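You operate a simulated robot arm through the tools that you are given. There is no shell and no other tool. Be economical: measure what you need, move in short steps, check, and stop when the job is done.

You run a simulated two-armed robot. Do the job below in one go: nothing can be reset, and whatever is moved stays where it is left.

TASK
Pack the red and black clamps in the yellow tote on lane 3.
Fine: they are in the FOUND drawer; shut it; blue lid on the tote; turn the small isolator on last. Set down upright: what you pick out. Where these are worked on the way, their far stop is far enough and under half their travel is too little: found drawer.

Only the result counts: the job must be done as asked and must still hold three seconds after the hand-in. Knocking over, shifting, dropping, spilling or breaking anything else fails it. Lids that push on must go on centred and level and be pressed home; caps that screw on are set level and turned clockwise until they are tight.

THE ROBOT
Two 7-joint arms with two-finger parallel grippers on one trunk, on a base that drives. Base frame: it is fixed to the floor where the robot stands at the start and does not move with it; the origin is under the middle of the robot, x ahead of it, y to its left, z up. Units: mm, degrees, N and s.
The left shoulder is at the start at [60, 144, 938], the right one opposite. With the tool pointing down near the work surface each hand reaches from about 100 to 640 mm from the robot's upright axis, wherever it stands, measured 20 degrees to its own side. Places, roughly: blue air lever [900, -600, 700]; fix tote [500, 500, 800]; found drawer [600, 100, 500]; green bolt [700, -400, 700]; small isolator switch [1000, -800, 600]; stop switch [800, -500, 700]. Payload 1.57 kg a hand.
The TCP of each hand is the grasp point between the finger pads, 30 mm short of the fingertips. In the tool frame z runs along the fingers and y along their closing line. The gripper opens to 110 mm. The fingers are 24 mm wide and 12 mm thick; the gripper's body (48 by 112 mm) begins 78 mm behind the TCP.
Orientation is that of the tool frame in the base frame, as [roll, pitch, yaw] about the fixed x, y, z axes, in that order (R = Rz(yaw) Ry(pitch) Rx(roll)). With the fingers straight down and closing along the base's y, the tool's x points along the base's -x, its y along +y and its z along -z.

THE INTERFACE
- The arms move only by the tool drive_tool. It takes "left_increments", "right_increments" or both (then of equal length, played together; a hand with none holds still); each is a list of rows, each a list of 3 entries, a list of its own where there are three numbers: the finger opening in cm, from 0 to 11, then the shift along the tool's x, y, z in cm, then the turn, a rotation vector about the tool's x, y, z in degrees. In form: [[hand, [x, y, z], [wx, wy, wz]], ...]. A call has 1 to 12 rows; each row is the pose to reach, as a shift and turn from the pose commanded when the call began, along the tool's axes at that moment. Each row takes 0.2 s and may step no farther than 50 mm and 8.6 degrees from the row before; otherwise, or with a gripper value out of range, the whole call is refused. A pose out of reach is approached as far as the arm can. The call stops where the force on the tool passes 40 N (or 10 N more than at its start, if that is more) or the arm is blocked; 0.2 s more then pass. The fingers move at their own pace (about 45 mm/s each) and stop on an object; they squeeze with about 20 N. The grip force told is the motor's: it shows also when the fingers shut on nothing. Time passes only in rows, and 0.2 s behind the last, so rows that repeat a pose let the fingers close. The reply holds the time, the measured pose of the TCP, the force on the tool along the base axes, the opening and the grip force, in the units named above and with some noise, with the torque about the TCP (base axes, N m) and any sound that the robot's microphone picked up, and new pictures: "views" is both (left out), scene, wrist or none (wrist: the cameras of the hands that moved).
- Cameras (640 x 400 px; columns grow to the right, rows downward): "scene" is now at [35.8, 18.8, 1534.5]; the picture's right is [0.26, -0.97, 0.00], its down [-0.82, -0.22, -0.52] and it looks along [0.50, 0.14, -0.85] (base axes); focal length 275 px, centre (320, 200). "left" rides on the left gripper at [70, -16, -141] in its tool frame; the picture's right is [0.23, 0.97, 0.00], its down [-0.86, 0.20, -0.48] and it looks along [-0.47, 0.11, 0.88] (tool axes); focal length 222 px, centre (320, 200). "right" rides on the right gripper at [70, 16, -141] in its tool frame; the picture's right is [-0.23, 0.97, 0.00], its down [-0.85, -0.20, -0.48] and it looks along [-0.47, -0.11, 0.88] (tool axes); focal length 222 px, centre (320, 200). There is no depth. A picture from a camera that has moved, and an enlarged one, comes with that camera's place and axes in the base frame and with its lens.
- raise_lower(by): slides the trunk up (or, below 0, down) by that many mm; the arms and the scene camera ride with it, the base frame stays. It gives what a move gives, with no picture.
- roll_base(legs): drives the robot by 1 to 6 legs, each [ahead, left, turn to the left] in mm, mm and degrees, along the robot's own axes; the way and the turn of a leg run together, so that a leg with both is an arc; at most 1500 mm and 180 degrees a leg. The arms and the cameras ride along, it lands a little off, and it stops where it bumps. It gives what a move gives, and a new picture of the scene camera.
- head_to(pan, tilt): turns the head with the scene camera to pan (to the left, within 86 degrees either way) and tilt (down, from -29 to 69), counted from straight ahead of the robot. It gives what a move gives, and a new picture of the scene camera.
- inspect(camera, box): a new picture of the part [left, top, right, bottom] of that camera's present view, enlarged. The clock stands still meanwhile.
- finish_job(): hands the job in; it is judged then, once.

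Work in short steps. Places have to be worked out from the pictures, the camera data and where the tool is seen: move nearer, look again, correct. Check each grasp and each placing, and mend what went wrong. You have 120 turns and 260 pictures in all, those below and enlarged ones among them. Open the grippers and draw the arms clear of the work before you hand the job in, unless the task says otherwise; then end with one line.

The tools are called after ">>>" as name(argument=value, ...) on one line, values as JSON. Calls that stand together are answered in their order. drive_tool: Moves the arms, as the interface text tells. Its arguments: {"type":"object","properties":{"left_increments":{"type":"array"},"right_increments":{"type":"array"},"views":{"type":"string","enum":["both","scene","wrist","none"]}},"required":[]} The other tools are called the same way: raise_lower (by) slides the trunk up or down; roll_base (legs) drives the base; head_to (pan, tilt) turns the head that bears the scene camera; inspect (camera, box) takes an enlarged picture of a part of a camera's view; finish_job () hands the job in.

At the start:

```text
time_s: 0.0
left_position: [305.2, 344.4, 1123.9]
left_tool_rot: [-180.0, 0.0, 180.0]
left_wrist_force: [-0.9, -0.7, -0.1]
left_torque: [-0.01, -0.01, 0.01]
left_finger_gap: 110.3
left_grip_force: 0.1
right_position: [386.0, 58.3, 1124.2]
right_tool_rot: [180.0, 0.0, 180.0]
right_wrist_force: [-0.3, -1.0, -0.8]
right_torque: [-0.04, -0.01, 0.0]
right_finger_gap: 110.0
right_grip_force: 0.0
trunk travel left (down, up): [-536.0, 54.0]
robot x, y, heading: [0.5, 2.0, -0.0]
head pan, tilt: [15.1, 58.6]
```

scene: 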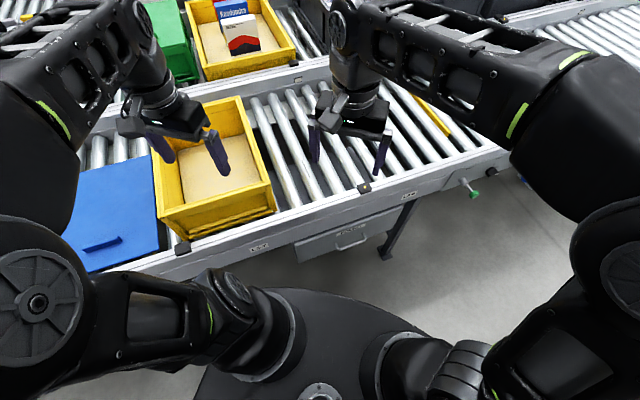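
right: 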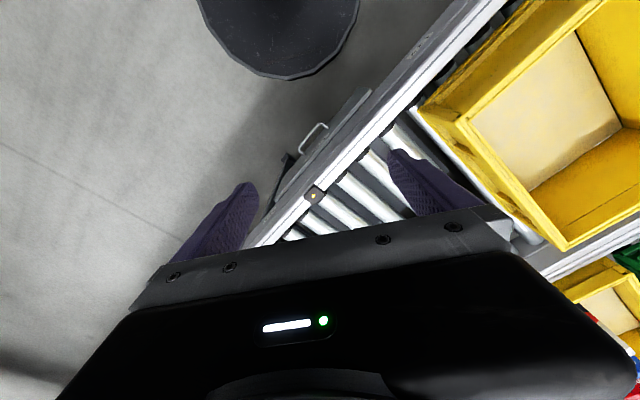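
left: 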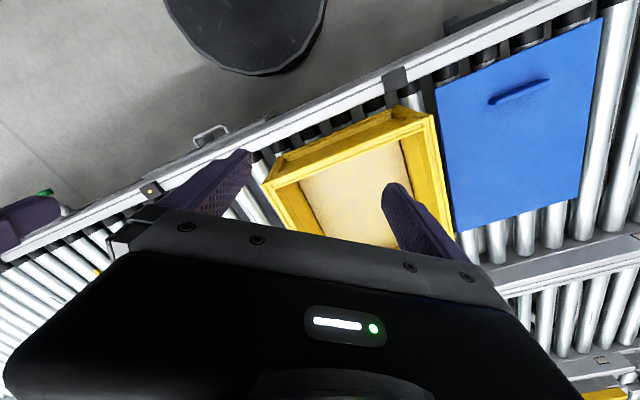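

The first pictures show a conveyor with a yellow tote, a blue lid and a drawer under the near rail. I look around for the labels first.

>>> inspect(camera="scene", box=[160, 80, 480, 280])

>>> head_to(pan=0, tilt=30)

>>> head_to(pan=-45, tilt=40)

>>> head_to(pan=45, tilt=40)

```text
2.00 times, centred on (320, 180) of scene
camera zoom: at [35.8, 18.8, 1534.5], right [0.26, -0.97, 0.0], down [-0.82, -0.22, -0.52], along [0.5, 0.14, -0.85], focal length 550 px, centre (320, 240)
```

zoom: 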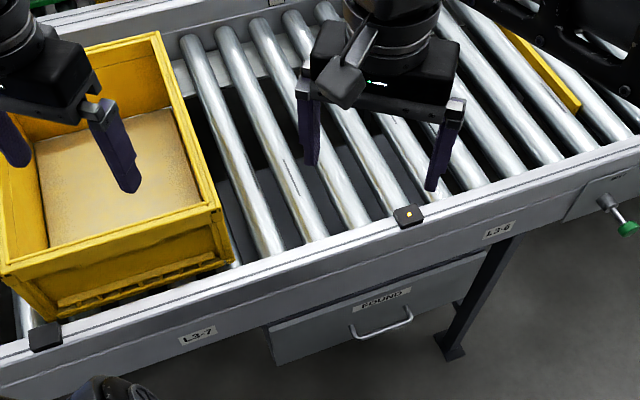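

```text
time_s: 0.9
left_position: [306.7, 343.6, 1124.1]
left_tool_rot: [-179.9, 0.0, 180.0]
left_wrist_force: [0.5, 0.8, -0.3]
left_torque: [0.02, -0.02, 0.02]
left_finger_gap: 110.1
left_grip_force: 0.1
right_position: [385.9, 58.7, 1125.1]
right_tool_rot: [-180.0, -0.1, -179.9]
right_wrist_force: [-0.3, 1.2, 0.2]
right_torque: [-0.01, 0.0, -0.01]
right_finger_gap: 109.9
right_grip_force: 0.0
trunk travel left (down, up): [-536.0, 54.0]
robot x, y, heading: [3.7, 0.9, -0.0]
head pan, tilt: [0.0, 30.0]
camera scene: at [60.4, 1.0, 1574.9], right [0.0, -1.0, 0.0], down [-0.5, 0.0, -0.87], along [0.87, 0.0, -0.5], focal length 275 px, centre (320, 200)
```

scene: 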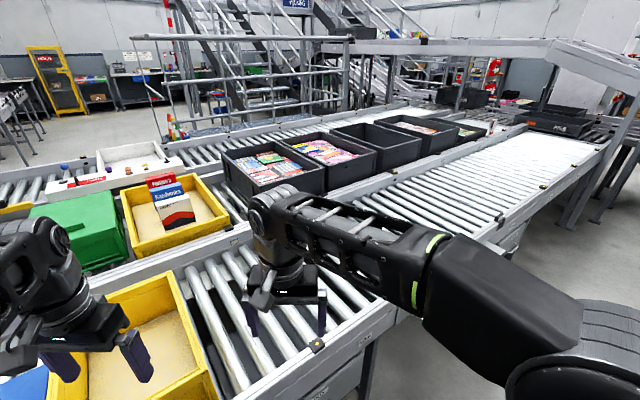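

```text
time_s: 2.0
left_position: [307.1, 344.1, 1123.8]
left_tool_rot: [179.9, 0.0, -180.0]
left_wrist_force: [0.6, -0.9, -0.5]
left_torque: [-0.01, 0.03, -0.01]
left_finger_gap: 110.1
left_grip_force: 0.0
right_position: [385.7, 59.8, 1123.9]
right_tool_rot: [180.0, 0.0, -180.0]
right_wrist_force: [0.0, 0.2, 0.7]
right_torque: [0.01, -0.01, 0.0]
right_finger_gap: 109.7
right_grip_force: 0.0
trunk travel left (down, up): [-536.0, 54.0]
robot x, y, heading: [3.7, 0.4, -0.0]
head pan, tilt: [-45.0, 40.0]
camera scene: at [30.2, -59.1, 1559.6], right [-0.71, -0.71, 0.0], down [-0.45, 0.45, -0.77], along [0.54, -0.54, -0.64], focal length 275 px, centre (320, 200)
```

scene: 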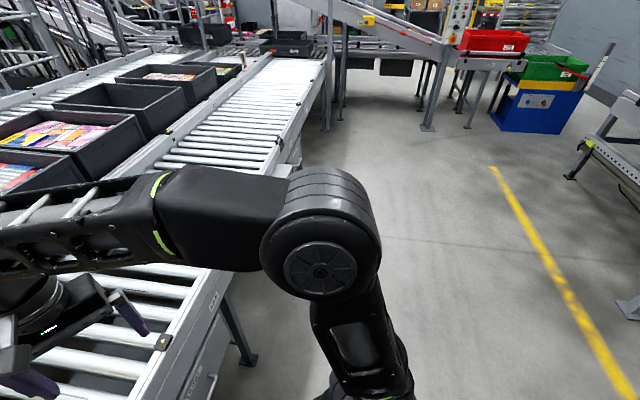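

```text
time_s: 3.7
left_position: [308.2, 344.9, 1123.7]
left_tool_rot: [180.0, 0.0, 179.9]
left_wrist_force: [-0.5, -0.4, -0.3]
left_torque: [-0.02, 0.01, 0.04]
left_finger_gap: 110.1
left_grip_force: 0.0
right_position: [386.6, 60.5, 1123.8]
right_tool_rot: [180.0, 0.0, -180.0]
right_wrist_force: [0.3, 0.4, -0.2]
right_torque: [0.02, 0.0, -0.03]
right_finger_gap: 109.8
right_grip_force: 0.0
trunk travel left (down, up): [-536.0, 54.0]
robot x, y, heading: [2.6, 3.0, 0.1]
head pan, tilt: [45.0, 40.0]
camera scene: at [30.1, 61.0, 1559.6], right [0.71, -0.71, 0.0], down [-0.45, -0.45, -0.77], along [0.54, 0.54, -0.64], focal length 275 px, centre (320, 200)
```

scene: 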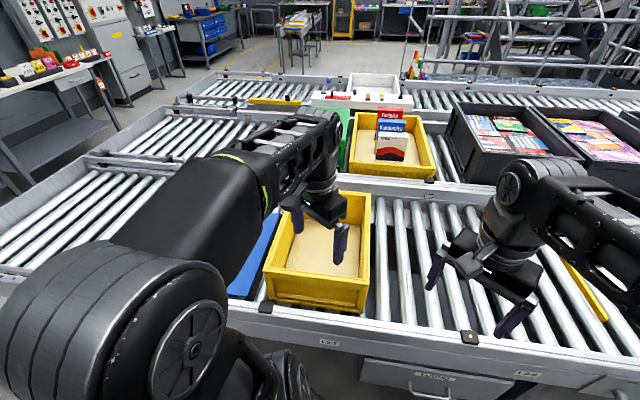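

Labels L3-6/L3-7 on the near rail mark the near conveyor as lane 3. Its rail runs about -54 degrees, so facing it takes roughly a 36 degree turn to the left. I check the far lane's label, then turn to face the rail.

>>> inspect(camera="scene", box=[240, 80, 480, 230])

>>> roll_base(legs=[[0, 0, 36]])

>>> head_to(pan=-25, tilt=55)

```text
2.67 times, centred on (360, 155) of scene
camera zoom: at [30.1, 61.0, 1559.6], right [0.71, -0.71, 0.0], down [-0.45, -0.45, -0.77], along [0.54, 0.54, -0.64], focal length 734 px, centre (213, 320)
```

zoom: 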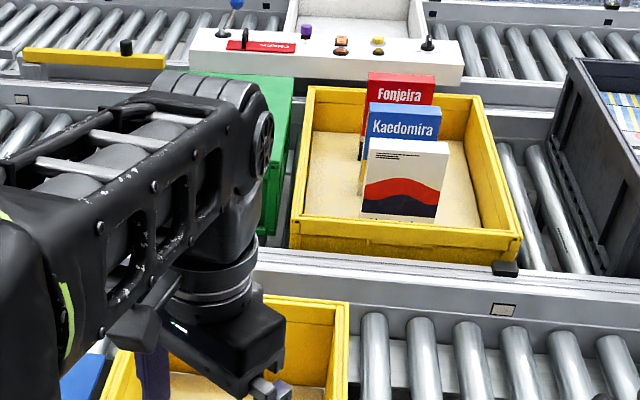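

```text
time_s: 5.8
left_position: [45.4, 459.5, 1124.6]
left_tool_rot: [-180.0, -0.1, -144.0]
left_wrist_force: [-0.2, -0.3, 1.1]
left_torque: [-0.01, 0.0, 0.0]
left_finger_gap: 110.2
left_grip_force: 0.0
right_position: [277.3, 274.7, 1124.1]
right_tool_rot: [-180.0, 0.0, -144.2]
right_wrist_force: [1.0, 0.1, -0.3]
right_torque: [-0.01, 0.01, 0.0]
right_finger_gap: 110.0
right_grip_force: 0.0
trunk travel left (down, up): [-536.0, 54.0]
robot x, y, heading: [0.6, -1.1, 35.7]
head pan, tilt: [45.0, 40.0]
camera scene: at [-11.2, 67.4, 1559.6], right [0.99, -0.16, 0.0], down [-0.1, -0.63, -0.77], along [0.12, 0.76, -0.64], focal length 275 px, centre (320, 200)
```

scene: 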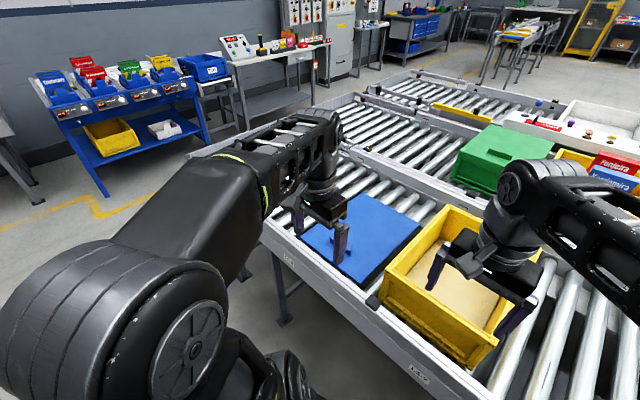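

```text
time_s: 7.2
left_position: [46.3, 458.6, 1123.9]
left_tool_rot: [180.0, 0.0, -144.0]
left_wrist_force: [0.1, 0.3, -0.9]
left_torque: [0.0, -0.02, 0.02]
left_finger_gap: 109.7
left_grip_force: 0.1
right_position: [277.2, 273.5, 1124.2]
right_tool_rot: [-180.0, 0.0, -144.1]
right_wrist_force: [0.1, 0.1, -0.6]
right_torque: [-0.01, 0.02, 0.01]
right_finger_gap: 110.0
right_grip_force: 0.1
trunk travel left (down, up): [-536.0, 54.0]
robot x, y, heading: [-2.0, 1.3, 36.1]
head pan, tilt: [-25.0, 55.0]
camera scene: at [46.4, -2.8, 1538.9], right [0.19, -0.98, 0.0], down [-0.8, -0.16, -0.57], along [0.56, 0.11, -0.82], focal length 275 px, centre (320, 200)
```

scene: 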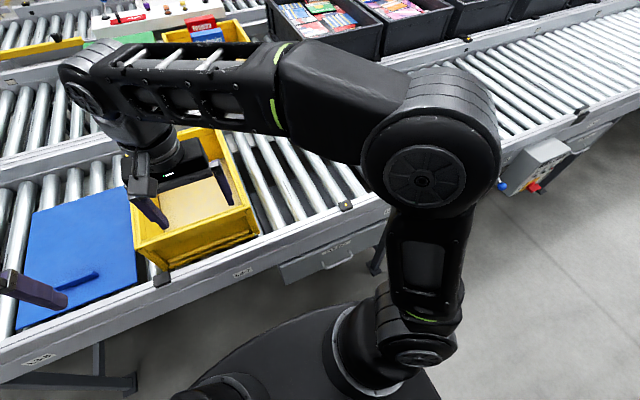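

The robot now faces the rail. I drive right along it to the drawer and look again for parallax.

>>> roll_base(legs=[[0, -280, 0]])

>>> head_to(pan=0, tilt=62)

```text
time_s: 9.2
left_position: [211.2, 233.6, 1124.6]
left_tool_rot: [180.0, 0.1, -144.2]
left_wrist_force: [-0.3, 0.9, 0.0]
left_torque: [-0.01, 0.01, 0.0]
left_finger_gap: 109.9
left_grip_force: 0.1
right_position: [441.9, 47.6, 1123.3]
right_tool_rot: [180.0, 0.0, -144.3]
right_wrist_force: [-0.3, -0.2, 0.5]
right_torque: [0.02, 0.0, 0.01]
right_finger_gap: 110.0
right_grip_force: 0.1
trunk travel left (down, up): [-536.0, 54.0]
robot x, y, heading: [164.7, -223.6, 35.9]
head pan, tilt: [-25.0, 55.0]
camera scene: at [209.4, -229.0, 1538.9], right [0.19, -0.98, 0.0], down [-0.81, -0.15, -0.57], along [0.56, 0.11, -0.82], focal length 275 px, centre (320, 200)
```

scene: 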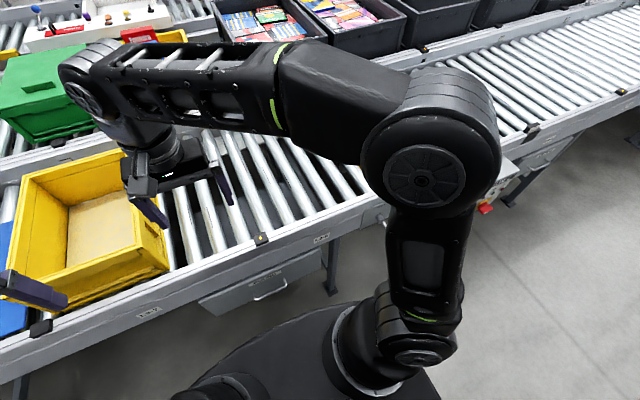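

```text
time_s: 10.1
left_position: [210.4, 233.7, 1123.1]
left_tool_rot: [180.0, 0.0, -144.2]
left_wrist_force: [0.2, 0.1, 0.3]
left_torque: [-0.01, 0.01, -0.03]
left_finger_gap: 110.3
left_grip_force: 0.1
right_position: [440.3, 48.7, 1122.7]
right_tool_rot: [-179.9, 0.0, -144.2]
right_wrist_force: [-0.2, 0.3, 0.1]
right_torque: [0.0, -0.03, -0.03]
right_finger_gap: 110.1
right_grip_force: 0.1
trunk travel left (down, up): [-536.0, 54.0]
robot x, y, heading: [161.2, -225.8, 35.5]
head pan, tilt: [0.0, 62.0]
camera scene: at [190.2, -203.9, 1530.6], right [0.58, -0.81, 0.0], down [-0.72, -0.51, -0.47], along [0.38, 0.27, -0.88], focal length 275 px, centre (320, 200)
```

scene: 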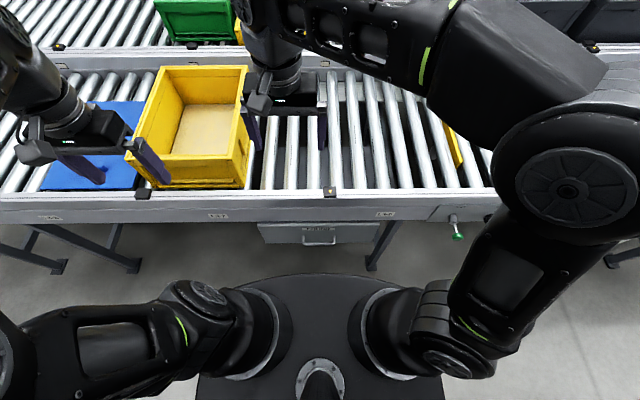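

The handle works out at about 385 mm ahead, z about 560, centred on the robot. I back off so the drawer can come out, and lower the trunk.

>>> roll_base(legs=[[-180, 0, 0.4]])

>>> raise_lower(by=-200)

>>> head_to(pan=0, tilt=50)

>>> inspect(camera="scene", box=[240, 150, 400, 250])

```text
time_s: 11.6
left_position: [61.8, 129.2, 1123.2]
left_tool_rot: [-180.0, 0.1, -143.9]
left_wrist_force: [0.3, -0.5, 0.1]
left_torque: [-0.01, -0.01, 0.02]
left_finger_gap: 109.9
left_grip_force: 0.2
right_position: [293.6, -54.9, 1124.1]
right_tool_rot: [-180.0, 0.2, -143.8]
right_wrist_force: [0.5, 0.5, -0.3]
right_torque: [-0.02, -0.05, -0.01]
right_finger_gap: 110.0
right_grip_force: 0.1
trunk travel left (down, up): [-536.0, 54.0]
robot x, y, heading: [20.0, -331.5, 36.2]
head pan, tilt: [0.0, 62.0]
camera scene: at [44.4, -308.9, 1530.6], right [0.59, -0.81, 0.0], down [-0.71, -0.52, -0.47], along [0.38, 0.28, -0.88], focal length 275 px, centre (320, 200)
```

scene: 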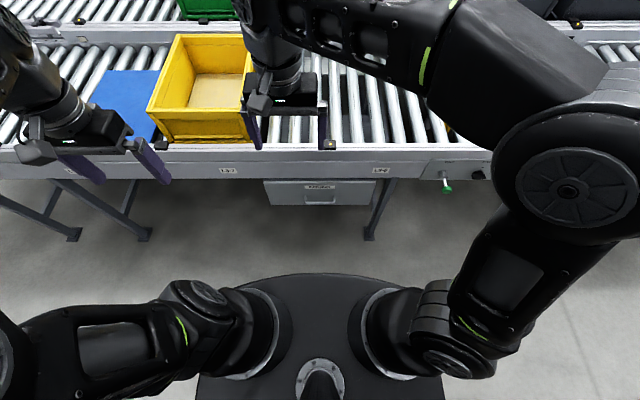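

```text
time_s: 13.7
left_position: [62.8, 130.6, 924.2]
left_tool_rot: [-180.0, 0.0, -143.9]
left_wrist_force: [-0.1, 0.0, -0.1]
left_torque: [-0.01, 0.02, -0.01]
left_finger_gap: 110.1
left_grip_force: 0.2
right_position: [294.6, -54.3, 924.9]
right_tool_rot: [180.0, -0.1, -143.8]
right_wrist_force: [-0.2, 0.0, -0.6]
right_torque: [0.0, 0.0, 0.03]
right_finger_gap: 110.2
right_grip_force: 0.0
trunk travel left (down, up): [-336.0, 254.0]
robot x, y, heading: [16.1, -329.6, 36.1]
head pan, tilt: [0.0, 62.0]
```

```text
time_s: 14.5
left_position: [63.4, 129.0, 923.1]
left_tool_rot: [-180.0, -0.1, -143.9]
left_wrist_force: [0.4, -0.1, 0.9]
left_torque: [-0.01, -0.01, 0.0]
left_finger_gap: 109.9
left_grip_force: 0.0
right_position: [295.8, -54.3, 923.9]
right_tool_rot: [180.0, -0.1, -143.9]
right_wrist_force: [0.5, -0.4, -0.6]
right_torque: [0.01, -0.02, 0.01]
right_finger_gap: 109.9
right_grip_force: 0.1
trunk travel left (down, up): [-336.0, 254.0]
robot x, y, heading: [17.4, -329.1, 36.0]
head pan, tilt: [0.0, 50.0]
camera scene: at [55.9, -300.5, 1345.4], right [0.59, -0.81, 0.0], down [-0.62, -0.45, -0.64], along [0.52, 0.38, -0.77], focal length 275 px, centre (320, 200)
```

scene: 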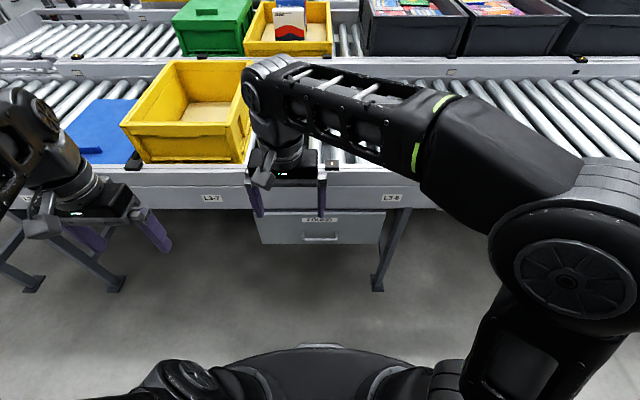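

```text
4.00 times, centred on (320, 200) of scene
camera zoom: at [55.9, -300.5, 1345.4], right [0.59, -0.81, 0.0], down [-0.62, -0.45, -0.64], along [0.52, 0.38, -0.77], focal length 1101 px, centre (320, 200)
```

zoom: 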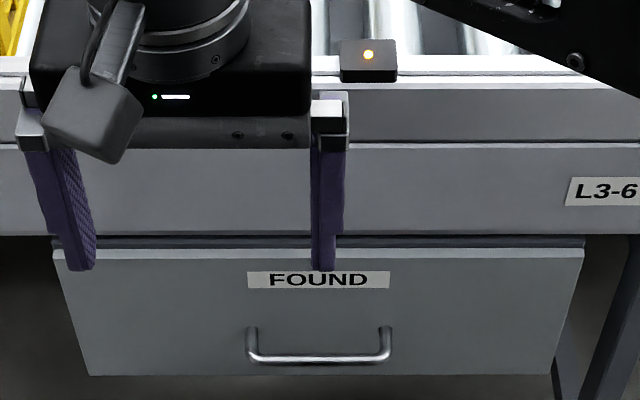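

The handle is clearly seen: a bar with about 30 mm standoff, z roughly 460-500, D (along the rail) level with the robot's middle. I bring the right hand over it, turned 90 degrees so that one finger can hook behind the bar.

>>> drive_tool(right_increments=[[11, [-1.43, -0.53, 2.49], [0, 0, -8.18]], [11, [-2.87, -1.05, 4.98], [0, 0, -16.36]], [11, [-4.31, -1.58, 7.47], [0, 0, -24.54]], [11, [-5.74, -2.11, 9.96], [0, 0, -32.7]], [11, [-7.18, -2.64, 12.45], [0, 0, -40.9]], [11, [-8.6, -3.16, 14.9], [0, 0, -49.1]], [11, [-10.05, -3.69, 17.4], [0, 0, -57.3]], [11, [-11.5, -4.2, 19.9], [0, 0, -65.4]], [11, [-12.9, -4.74, 22.4], [0, 0, -73.6]], [11, [-14.4, -5.27, 24.9], [0, 0, -81.8]], [11, [-15.8, -5.8, 27.4], [0, 0, -90]], [11, [-15.8, -5.8, 27.4], [0, 0, -90]]])

>>> inspect(camera="scene", box=[220, 150, 420, 275])

```text
time_s: 17.1
left_position: [61.2, 129.0, 924.1]
left_tool_rot: [-180.0, 0.1, -143.9]
left_wrist_force: [0.3, -1.0, 0.3]
left_torque: [0.0, -0.01, -0.01]
left_finger_gap: 110.1
left_grip_force: 0.0
right_position: [456.1, -8.0, 652.7]
right_tool_rot: [-179.9, 0.0, -53.7]
right_wrist_force: [-15.1, -12.7, 11.0]
right_torque: [0.96, -1.19, -0.02]
right_finger_gap: 93.2
right_grip_force: 0.0
trunk travel left (down, up): [-336.0, 254.0]
robot x, y, heading: [18.8, -331.2, 36.3]
head pan, tilt: [0.0, 50.0]
camera scene: at [53.8, -302.3, 1345.7], right [0.59, -0.81, 0.0], down [-0.62, -0.45, -0.64], along [0.52, 0.38, -0.76], focal length 275 px, centre (320, 200)
camera right: at [483.6, -72.5, 792.2], right [-0.92, -0.39, 0.0], down [-0.34, 0.81, 0.48], along [-0.19, 0.44, -0.88], focal length 222 px, centre (320, 200)
```

scene: 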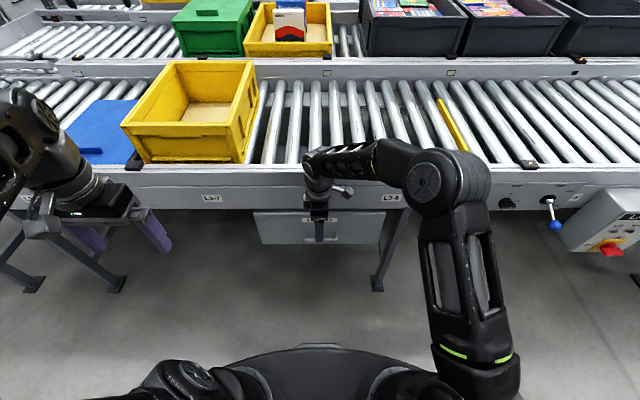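
right: 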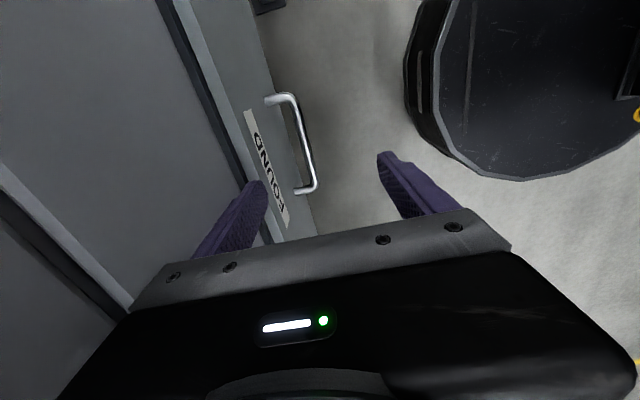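

```text
3.20 times, centred on (320, 212) of scene
camera zoom: at [53.8, -302.3, 1345.7], right [0.59, -0.81, 0.0], down [-0.62, -0.45, -0.64], along [0.52, 0.38, -0.76], focal length 881 px, centre (320, 160)
```

zoom: 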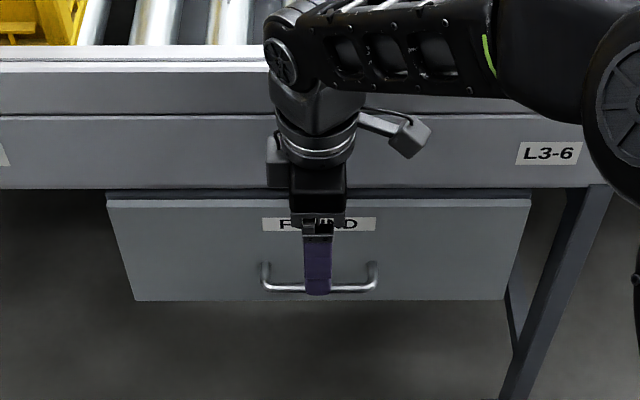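

The rear finger is brushing the rail (15 N push), so the rail face is at N≈420; from the wrist view the bar is at N≈382, z≈513. I back off 29 mm, then descend 125 mm so the rear finger drops behind the bar.

>>> drive_tool(right_increments=[[11, [0, 2.9, 0], [0, 0, 0]], [11, [0, 2.9, 0], [0, 0, 0]], [11, [0, 2.9, 3], [0, 0, 0]], [11, [0, 2.9, 6], [0, 0, 0]], [11, [0, 2.9, 8], [0, 0, 0]]])

>>> inspect(camera="right", box=[160, 60, 480, 260])

```text
time_s: 18.3
left_position: [63.4, 129.9, 923.0]
left_tool_rot: [180.0, 0.0, -143.9]
left_wrist_force: [0.1, -0.3, 0.5]
left_torque: [0.01, -0.03, 0.02]
left_finger_gap: 110.0
left_grip_force: 0.1
right_position: [434.4, -23.9, 569.2]
right_tool_rot: [-180.0, 0.0, -53.9]
right_wrist_force: [0.1, 0.0, -0.5]
right_torque: [0.03, -0.01, -0.01]
right_finger_gap: 110.0
right_grip_force: 0.1
trunk travel left (down, up): [-336.0, 254.0]
robot x, y, heading: [17.4, -327.5, 36.0]
head pan, tilt: [0.0, 50.0]
camera scene: at [56.0, -300.4, 1345.4], right [0.59, -0.81, 0.0], down [-0.62, -0.45, -0.64], along [0.52, 0.38, -0.77], focal length 275 px, centre (320, 200)
camera right: at [460.9, -89.5, 710.0], right [-0.92, -0.39, 0.0], down [-0.34, 0.81, 0.48], along [-0.19, 0.44, -0.88], focal length 222 px, centre (320, 200)
```

scene: 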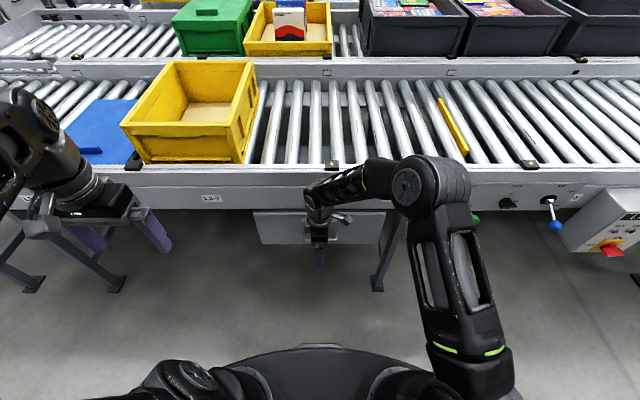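
right: 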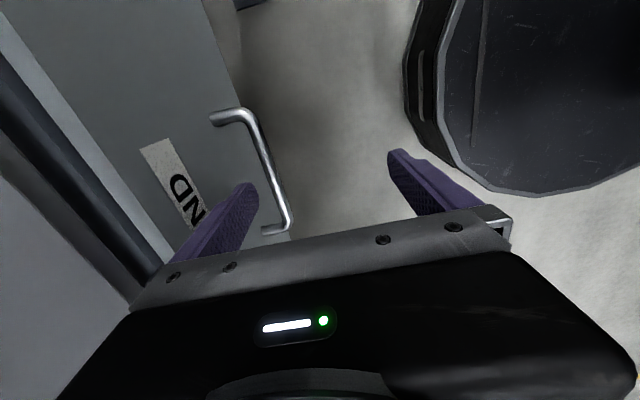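

```text
2.00 times, centred on (320, 160) of right
camera zoom: at [460.9, -89.5, 710.0], right [-0.92, -0.39, 0.0], down [-0.34, 0.81, 0.48], along [-0.19, 0.44, -0.88], focal length 444 px, centre (320, 280)
```

zoom: 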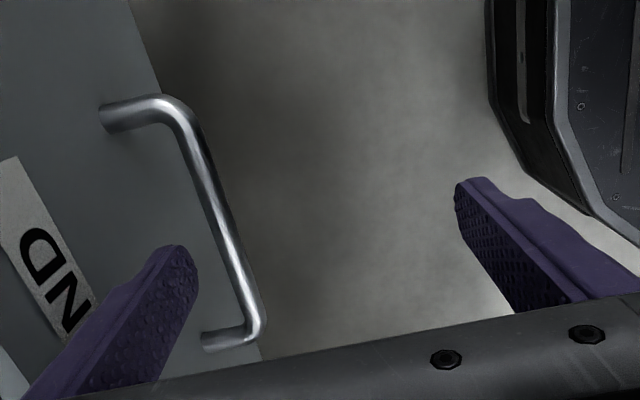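

Two wrist sightings give the bar at N≈379, z≈520; the rear finger's inner face is at N≈392, just between bar and drawer face. I lower 48 mm.

>>> drive_tool(right_increments=[[11, [0, 0, 2], [0, 0, 0]], [11, [0, 0, 3.5], [0, 0, 0]], [11, [0, 0, 4.8], [0, 0, 0]]], views="none")

>>> inspect(camera="right", box=[160, 60, 480, 260])

>>> inspect(camera="scene", box=[240, 180, 400, 280])

```text
time_s: 19.1
left_position: [62.6, 129.9, 923.3]
left_tool_rot: [180.0, 0.0, -143.9]
left_wrist_force: [-0.3, 0.4, 0.2]
left_torque: [-0.01, -0.01, 0.03]
left_finger_gap: 109.8
left_grip_force: 0.2
right_position: [432.6, -25.0, 521.5]
right_tool_rot: [180.0, 0.0, -54.0]
right_wrist_force: [0.0, 0.5, 1.4]
right_torque: [0.01, -0.01, 0.01]
right_finger_gap: 110.0
right_grip_force: 0.0
trunk travel left (down, up): [-336.0, 254.0]
robot x, y, heading: [17.7, -335.3, 36.1]
head pan, tilt: [0.0, 50.0]
```

```text
2.00 times, centred on (320, 160) of right
camera zoom: at [460.9, -89.9, 662.0], right [-0.92, -0.39, 0.0], down [-0.34, 0.81, 0.48], along [-0.19, 0.44, -0.88], focal length 444 px, centre (320, 280)
```

zoom: 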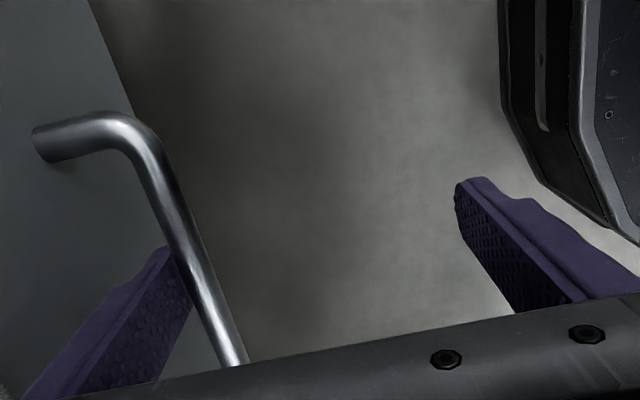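

```text
4.00 times, centred on (320, 230) of scene
camera zoom: at [56.0, -300.4, 1345.4], right [0.59, -0.81, 0.0], down [-0.62, -0.45, -0.64], along [0.52, 0.38, -0.77], focal length 1101 px, centre (320, 80)
```

zoom: 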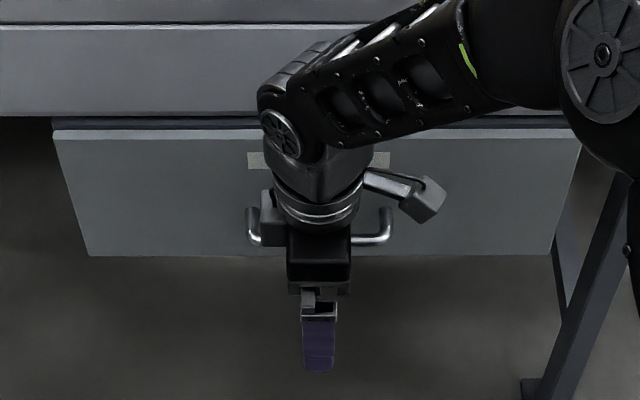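

The finger is behind the bar. I pull the drawer out.

>>> drive_tool(right_increments=[[11, [0, 2.5, 0], [0, 0, 0]], [11, [0, 5, 0], [0, 0, 0]], [11, [0, 7.5, 0], [0, 0, 0]], [11, [0, 10, 0], [0, 0, 0]], [11, [0, 12.5, 0], [0, 0, 0]], [11, [0, 15, 0], [0, 0, 0]]])

```text
time_s: 20.5
left_position: [63.4, 130.3, 923.1]
left_tool_rot: [179.9, 0.0, -143.9]
left_wrist_force: [0.6, 0.2, 0.7]
left_torque: [-0.05, 0.01, 0.0]
left_finger_gap: 109.9
left_grip_force: 0.1
right_position: [311.3, -112.2, 522.2]
right_tool_rot: [-179.9, -0.1, -53.9]
right_wrist_force: [0.0, -0.4, 0.6]
right_torque: [0.0, -0.02, -0.01]
right_finger_gap: 109.7
right_grip_force: 0.0
trunk travel left (down, up): [-336.0, 254.0]
robot x, y, heading: [16.8, -326.4, 36.0]
head pan, tilt: [0.0, 50.0]
camera scene: at [55.8, -300.5, 1345.4], right [0.59, -0.81, 0.0], down [-0.62, -0.45, -0.64], along [0.52, 0.38, -0.77], focal length 275 px, centre (320, 200)
camera right: at [338.9, -177.5, 662.3], right [-0.92, -0.39, 0.0], down [-0.34, 0.81, 0.48], along [-0.19, 0.44, -0.88], focal length 222 px, centre (320, 200)
```

scene: 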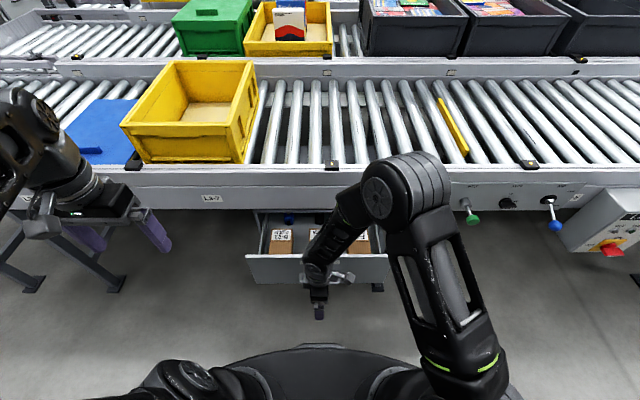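
right: 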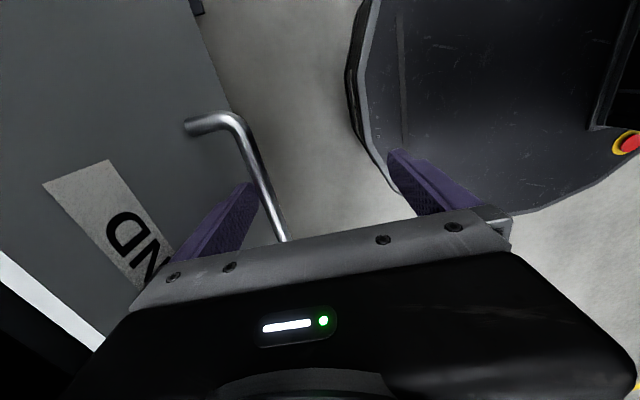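

The drawer opens freely. I continue towards its stop.

>>> drive_tool(right_increments=[[11, [0, 2, 0], [0, 0, 0]], [11, [0, 4, 0], [0, 0, 0]], [11, [0, 6, 0], [0, 0, 0]], [11, [0, 8, 0], [0, 0, 0]], [11, [0, 10, 0], [0, 0, 0]], [11, [0, 12, 0], [0, 0, 0]]])

```text
time_s: 21.9
left_position: [63.3, 129.9, 923.7]
left_tool_rot: [180.0, 0.0, -143.9]
left_wrist_force: [0.3, 0.2, -0.2]
left_torque: [-0.01, 0.05, 0.02]
left_finger_gap: 109.9
left_grip_force: 0.1
right_position: [215.7, -183.9, 521.7]
right_tool_rot: [179.9, 0.0, -53.9]
right_wrist_force: [0.3, 1.1, -0.6]
right_torque: [-0.03, -0.01, 0.0]
right_finger_gap: 109.6
right_grip_force: 0.0
trunk travel left (down, up): [-336.0, 254.0]
robot x, y, heading: [18.5, -329.6, 36.0]
head pan, tilt: [0.0, 50.0]
camera scene: at [55.7, -300.5, 1345.5], right [0.59, -0.81, 0.0], down [-0.62, -0.45, -0.64], along [0.52, 0.38, -0.77], focal length 275 px, centre (320, 200)
camera right: at [241.9, -248.9, 662.9], right [-0.92, -0.39, 0.0], down [-0.34, 0.81, 0.48], along [-0.19, 0.44, -0.88], focal length 222 px, centre (320, 200)
```

scene: 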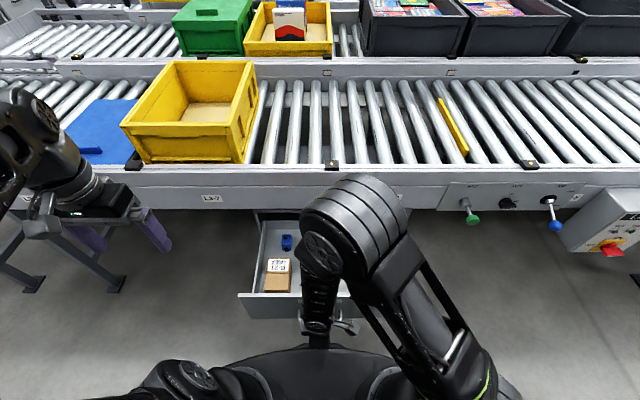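
right: 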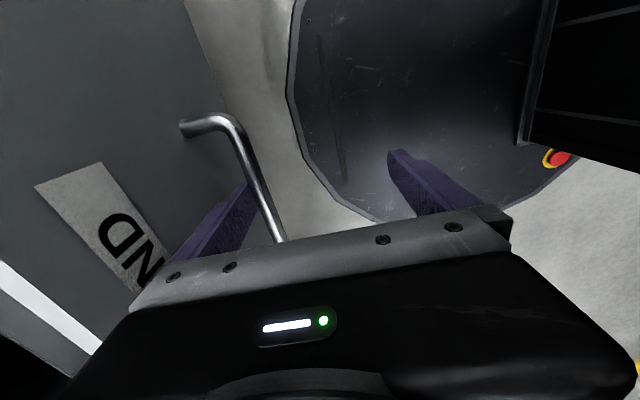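

Still no stop at about 265 mm. I pull a little more to find it.

>>> drive_tool(right_increments=[[11, [0, 2, 0], [0, 0, 0]], [11, [0, 4, 0], [0, 0, 0]], [11, [0, 6, 0], [0, 0, 0]], [11, [0, 8, 0], [0, 0, 0]]], views="none")

```text
time_s: 22.3
left_position: [63.8, 130.0, 922.9]
left_tool_rot: [180.0, 0.0, -143.9]
left_wrist_force: [0.9, 0.1, 0.2]
left_torque: [0.0, 0.04, -0.03]
left_finger_gap: 110.2
left_grip_force: 0.0
right_position: [209.2, -187.1, 522.4]
right_tool_rot: [-179.3, 0.3, -54.1]
right_wrist_force: [5.9, 2.2, -0.9]
right_torque: [-0.17, 0.71, 0.27]
right_finger_gap: 109.8
right_grip_force: 0.1
trunk travel left (down, up): [-336.0, 254.0]
robot x, y, heading: [19.0, -330.4, 36.1]
head pan, tilt: [0.0, 50.0]
stopped in row 2 (right hand): the force on the tool passed its limit at 77 N (the readings are from after the stop); the commanded pose is now the measured one
```

The drawer hit its far stop. I ease off the bar and lift the hand clear, to the right.

>>> drive_tool(right_increments=[[11, [0, -0.8, 0], [0, 0, 0]], [11, [0, -0.8, 0], [0, 0, 0]], [11, [0, -0.8, -4], [0, 0, 0]], [11, [0, -0.8, -8], [0, 0, 0]], [11, [0, -0.8, -12], [0, 0, 0]], [11, [2, -0.8, -16], [0, 0, 0]], [11, [6, -0.8, -19], [0, 0, 0]], [11, [10, -0.8, -22], [0, 0, 0]], [11, [14, -0.8, -25], [0, 0, 0]], [11, [18, -0.8, -28], [0, 0, 0]], [11, [22, -0.8, -30], [0, 0, 0]]], views="scene")

>>> inspect(camera="scene", box=[220, 190, 420, 315])

```text
time_s: 23.1
left_position: [63.3, 130.4, 923.0]
left_tool_rot: [-179.9, 0.0, -143.8]
left_wrist_force: [0.1, 0.6, 0.4]
left_torque: [-0.04, 0.01, 0.01]
left_finger_gap: 109.8
left_grip_force: 0.0
right_position: [214.2, -185.8, 554.5]
right_tool_rot: [-179.6, 0.2, -54.6]
right_wrist_force: [-9.0, 14.5, -114.9]
right_torque: [2.93, -7.23, -1.22]
right_finger_gap: 109.8
right_grip_force: 0.1
trunk travel left (down, up): [-336.0, 254.0]
robot x, y, heading: [16.0, -329.2, 35.8]
head pan, tilt: [0.0, 50.0]
stopped in row 4 (right hand): the force on the tool passed its limit at 424 N (the readings are from after the stop); the commanded pose is now the measured one
camera scene: at [56.0, -299.6, 1345.3], right [0.59, -0.81, 0.0], down [-0.62, -0.45, -0.64], along [0.52, 0.38, -0.77], focal length 275 px, centre (320, 200)
```

scene: 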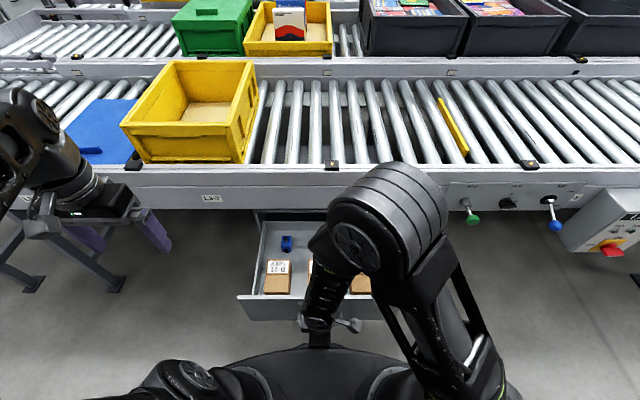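

```text
3.20 times, centred on (320, 252) of scene
camera zoom: at [56.0, -299.6, 1345.3], right [0.59, -0.81, 0.0], down [-0.62, -0.45, -0.64], along [0.52, 0.38, -0.77], focal length 881 px, centre (320, 32)
```

zoom: 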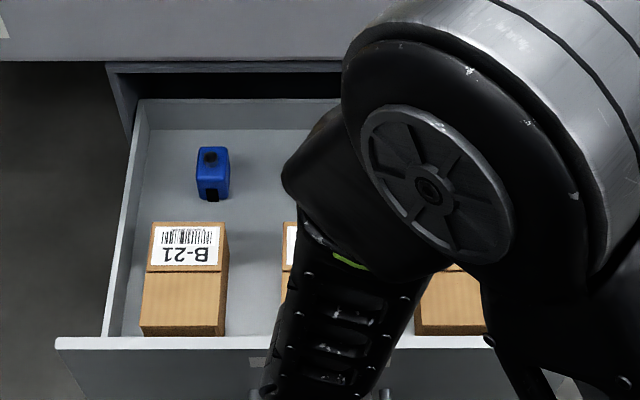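

Lifting met a hard block; the torque puts the contact about 66 mm on the robot's side of the TCP, so likely the hand is meeting the robot's own body. I look before moving on.

>>> inspect(camera="right", box=[0, 0, 640, 400])

>>> head_to(pan=0, tilt=69)

```text
1.00 times, centred on (320, 200) of right (not enlarged: the box is as wide or as high as the picture)
camera zoom: at [240.9, -251.6, 694.2], right [-0.92, -0.38, -0.01], down [-0.34, 0.81, 0.48], along [-0.18, 0.45, -0.87], focal length 222 px, centre (320, 200)
```

zoom: 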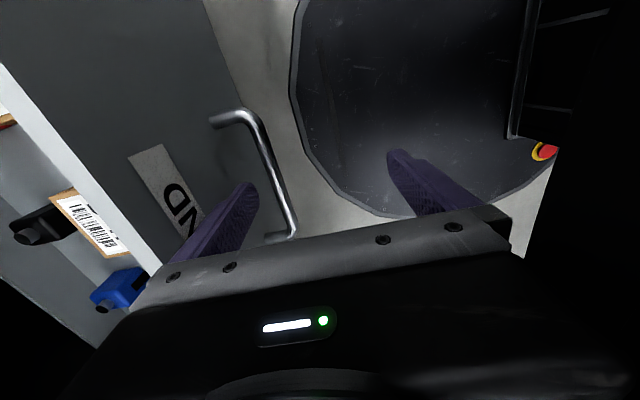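

```text
time_s: 23.9
left_position: [61.3, 129.3, 924.3]
left_tool_rot: [-180.0, -0.1, -143.9]
left_wrist_force: [-0.4, -0.2, 0.1]
left_torque: [-0.02, 0.02, 0.01]
left_finger_gap: 110.0
left_grip_force: 0.0
right_position: [214.2, -185.6, 555.3]
right_tool_rot: [-179.6, 0.3, -54.3]
right_wrist_force: [-13.5, 23.7, -152.3]
right_torque: [3.68, -9.59, -1.86]
right_finger_gap: 108.4
right_grip_force: 0.1
trunk travel left (down, up): [-336.0, 254.0]
robot x, y, heading: [15.6, -325.0, 36.2]
head pan, tilt: [0.0, 68.8]
camera scene: at [39.0, -312.9, 1323.5], right [0.59, -0.81, 0.0], down [-0.75, -0.55, -0.36], along [0.29, 0.21, -0.93], focal length 275 px, centre (320, 200)
```

scene: 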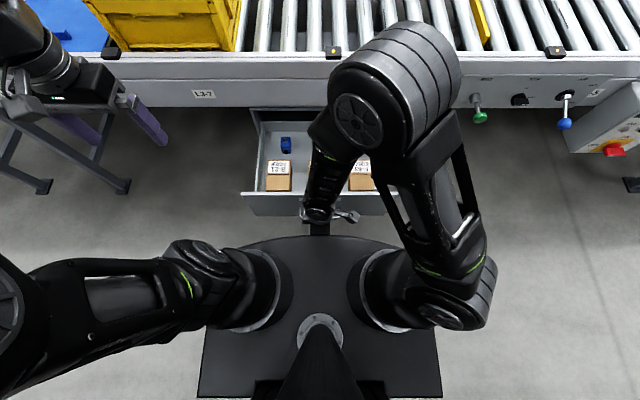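

The hand is caught under the torso plate. I lower slightly, move forward 90 mm (which only pushes the drawer back to about two thirds open), then rise clear.

>>> drive_tool(right_increments=[[11, [0, 0, 1], [0, 0, 0]], [11, [0, 0, 2.2], [0, 0, 0]], [11, [0, -2, 2.2], [0, 0, 0]], [11, [0, -4, 2.2], [0, 0, 0]], [11, [0, -6, 2.2], [0, 0, 0]], [11, [0, -7.5, 2.2], [0, 0, 0]], [11, [0, -7.5, 2.2], [0, 0, 0]]], views="wrist")

```text
time_s: 25.5
left_position: [63.3, 129.9, 924.2]
left_tool_rot: [-180.0, 0.0, -143.9]
left_wrist_force: [-0.5, 0.1, -0.1]
left_torque: [0.01, -0.02, -0.02]
left_finger_gap: 110.0
left_grip_force: 0.0
right_position: [273.8, -141.9, 535.6]
right_tool_rot: [-179.4, 0.4, -54.4]
right_wrist_force: [-1.0, -0.4, 0.5]
right_torque: [0.01, 0.04, 0.0]
right_finger_gap: 110.2
right_grip_force: 0.1
trunk travel left (down, up): [-336.0, 254.0]
robot x, y, heading: [19.5, -327.4, 36.1]
head pan, tilt: [0.0, 68.8]
camera right: at [301.2, -207.6, 674.2], right [-0.92, -0.38, -0.01], down [-0.34, 0.81, 0.49], along [-0.18, 0.45, -0.87], focal length 222 px, centre (320, 200)
```

right: 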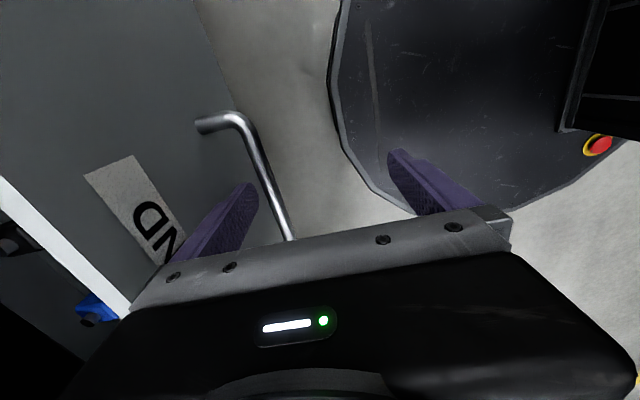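

The force is gone. I lift straight up in checked steps, then swing it to the right.

>>> drive_tool(right_increments=[[11, [0, 0, -2], [0, 0, 0]], [11, [0, 0, -5], [0, 0, 0]], [11, [0, 0, -9], [0, 0, 0]], [11, [0, 0, -13], [0, 0, 0]], [11, [0, 0, -17], [0, 0, 0]], [11, [0, 0, -21], [0, 0, 0]], [11, [4, 0, -23], [0, 0, 0]], [11, [8, 0, -25], [0, 0, 0]], [11, [12, 0, -25], [0, 0, 0]], [11, [16, 0, -25], [0, 0, 0]], [11, [20, 0, -25], [0, 0, 0]], [11, [24, 0, -25], [0, 0, 0]]], views="scene")

>>> inspect(camera="scene", box=[220, 90, 420, 215])

```text
time_s: 28.1
left_position: [62.8, 130.7, 924.5]
left_tool_rot: [180.0, 0.1, -143.9]
left_wrist_force: [0.1, -0.2, -0.6]
left_torque: [0.0, 0.05, -0.01]
left_finger_gap: 110.0
left_grip_force: 0.2
right_position: [413.9, -339.4, 783.5]
right_tool_rot: [-179.5, 0.5, -54.2]
right_wrist_force: [-0.5, -0.5, -0.3]
right_torque: [0.0, 0.01, -0.02]
right_finger_gap: 110.2
right_grip_force: 0.1
trunk travel left (down, up): [-336.0, 254.0]
robot x, y, heading: [22.1, -327.8, 36.3]
head pan, tilt: [0.0, 68.8]
camera scene: at [39.0, -313.1, 1323.5], right [0.59, -0.81, 0.0], down [-0.75, -0.55, -0.36], along [0.29, 0.21, -0.93], focal length 275 px, centre (320, 200)
```

scene: 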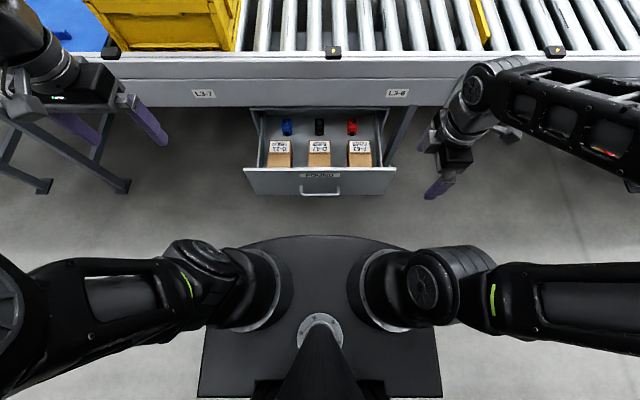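

```text
3.20 times, centred on (320, 152) of scene
camera zoom: at [39.0, -313.1, 1323.5], right [0.59, -0.81, 0.0], down [-0.75, -0.55, -0.36], along [0.29, 0.21, -0.93], focal length 881 px, centre (320, 352)
```

zoom: 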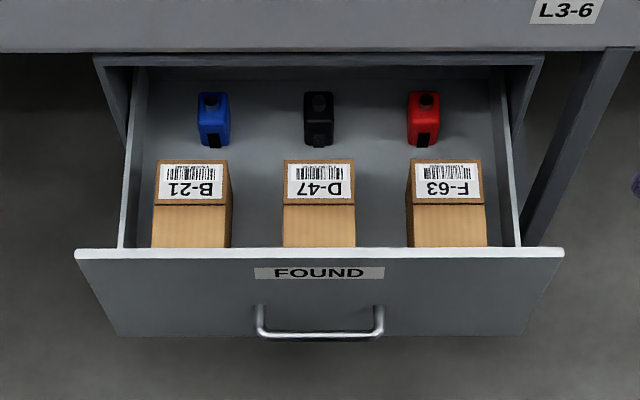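

Three clamps sit in the drawer: blue, black and red, each in its own place. They're still under the rail, so I back the base off 120 mm to make room and will pull the drawer to its stop again.

>>> roll_base(legs=[[-120, 0, 0]])

```text
time_s: 29.4
left_position: [-34.8, 58.2, 923.8]
left_tool_rot: [-179.9, 0.0, -144.0]
left_wrist_force: [0.0, -0.6, 0.3]
left_torque: [-0.01, 0.01, 0.0]
left_finger_gap: 109.7
left_grip_force: 0.0
right_position: [317.2, -410.5, 784.0]
right_tool_rot: [-179.6, 0.3, -54.3]
right_wrist_force: [0.2, -0.2, -0.2]
right_torque: [0.02, -0.01, -0.03]
right_finger_gap: 109.9
right_grip_force: 0.0
trunk travel left (down, up): [-336.0, 254.0]
robot x, y, heading: [-75.7, -403.1, 36.0]
head pan, tilt: [0.0, 68.8]
camera scene: at [-60.0, -385.1, 1323.5], right [0.59, -0.81, 0.0], down [-0.75, -0.55, -0.36], along [0.29, 0.21, -0.93], focal length 275 px, centre (320, 200)
```

scene: 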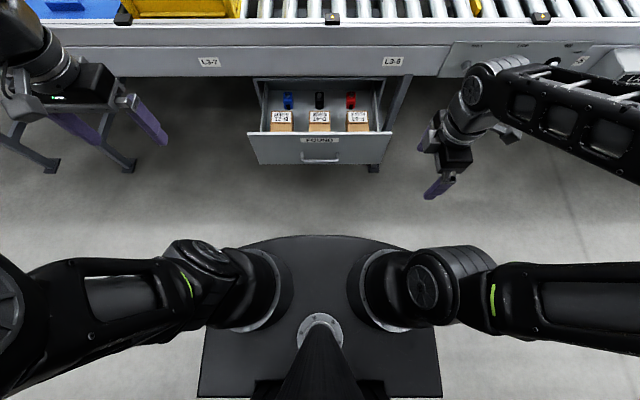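

I bring the right hand over the bar again (bar at N≈177), stopping above it.

>>> drive_tool(right_increments=[[11, [-3, -1, 2], [0, 0, 0]], [11, [-6, -2.5, 4], [0, 0, 0]], [11, [-9, -4, 6], [0, 0, 0]], [11, [-12, -5.5, 8], [0, 0, 0]], [11, [-15, -7, 10], [0, 0, 0]], [11, [-18, -8.5, 12], [0, 0, 0]], [11, [-21, -10, 14], [0, 0, 0]], [11, [-24.2, -11.5, 16], [0, 0, 0]], [11, [-24.2, -11.5, 18.4], [0, 0, 0]], [11, [-24.2, -11.5, 21], [0, 0, 0]]], views="wrist")

```text
time_s: 31.6
left_position: [-34.5, 57.8, 923.3]
left_tool_rot: [180.0, 0.0, -144.1]
left_wrist_force: [0.6, -0.4, -0.3]
left_torque: [-0.02, -0.03, 0.0]
left_finger_gap: 110.1
left_grip_force: 0.0
right_position: [267.4, -143.6, 574.8]
right_tool_rot: [-179.5, 0.4, -54.4]
right_wrist_force: [-0.1, 0.1, -1.2]
right_torque: [-0.03, -0.03, -0.01]
right_finger_gap: 109.6
right_grip_force: 0.0
trunk travel left (down, up): [-336.0, 254.0]
robot x, y, heading: [-80.2, -402.8, 36.1]
head pan, tilt: [0.0, 68.8]
camera right: at [294.3, -210.7, 715.2], right [-0.92, -0.38, -0.01], down [-0.34, 0.81, 0.49], along [-0.18, 0.45, -0.87], focal length 222 px, centre (320, 200)
```

right: 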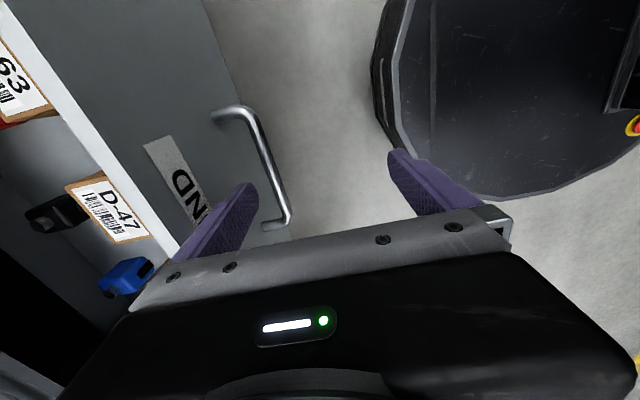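

Same relative position as the earlier successful hook. I lower and pull to the stop gently.

>>> drive_tool(right_increments=[[11, [0, 0, 2], [0, 0, 0]], [11, [0, 0, 4], [0, 0, 0]], [11, [0, 0, 5.2], [0, 0, 0]], [11, [0, 2, 5.2], [0, 0, 0]], [11, [0, 4, 5.2], [0, 0, 0]], [11, [0, 5.5, 5.2], [0, 0, 0]], [11, [0, 6.5, 5.2], [0, 0, 0]], [11, [0, 7.2, 5.2], [0, 0, 0]], [11, [0, 7.9, 5.2], [0, 0, 0]], [11, [0, 8.5, 5.2], [0, 0, 0]]], views="wrist")

```text
time_s: 33.8
left_position: [-32.3, 59.7, 923.7]
left_tool_rot: [180.0, -0.2, -144.1]
left_wrist_force: [-0.4, 1.2, 0.0]
left_torque: [-0.02, 0.06, 0.0]
left_finger_gap: 110.1
left_grip_force: 0.0
right_position: [204.2, -190.4, 524.0]
right_tool_rot: [-179.1, 0.6, -54.5]
right_wrist_force: [32.7, 23.1, -12.2]
right_torque: [-0.06, 0.25, 0.44]
right_finger_gap: 110.3
right_grip_force: 0.2
trunk travel left (down, up): [-336.0, 254.0]
robot x, y, heading: [-79.3, -401.7, 36.4]
head pan, tilt: [0.0, 68.8]
camera right: at [231.2, -257.5, 663.7], right [-0.92, -0.38, -0.01], down [-0.34, 0.8, 0.49], along [-0.18, 0.46, -0.87], focal length 222 px, centre (320, 200)
```

right: 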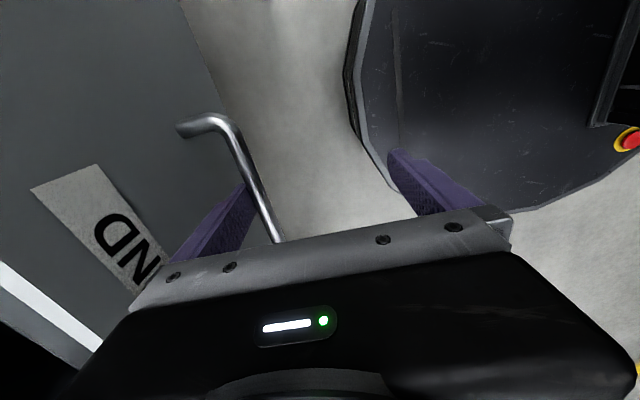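

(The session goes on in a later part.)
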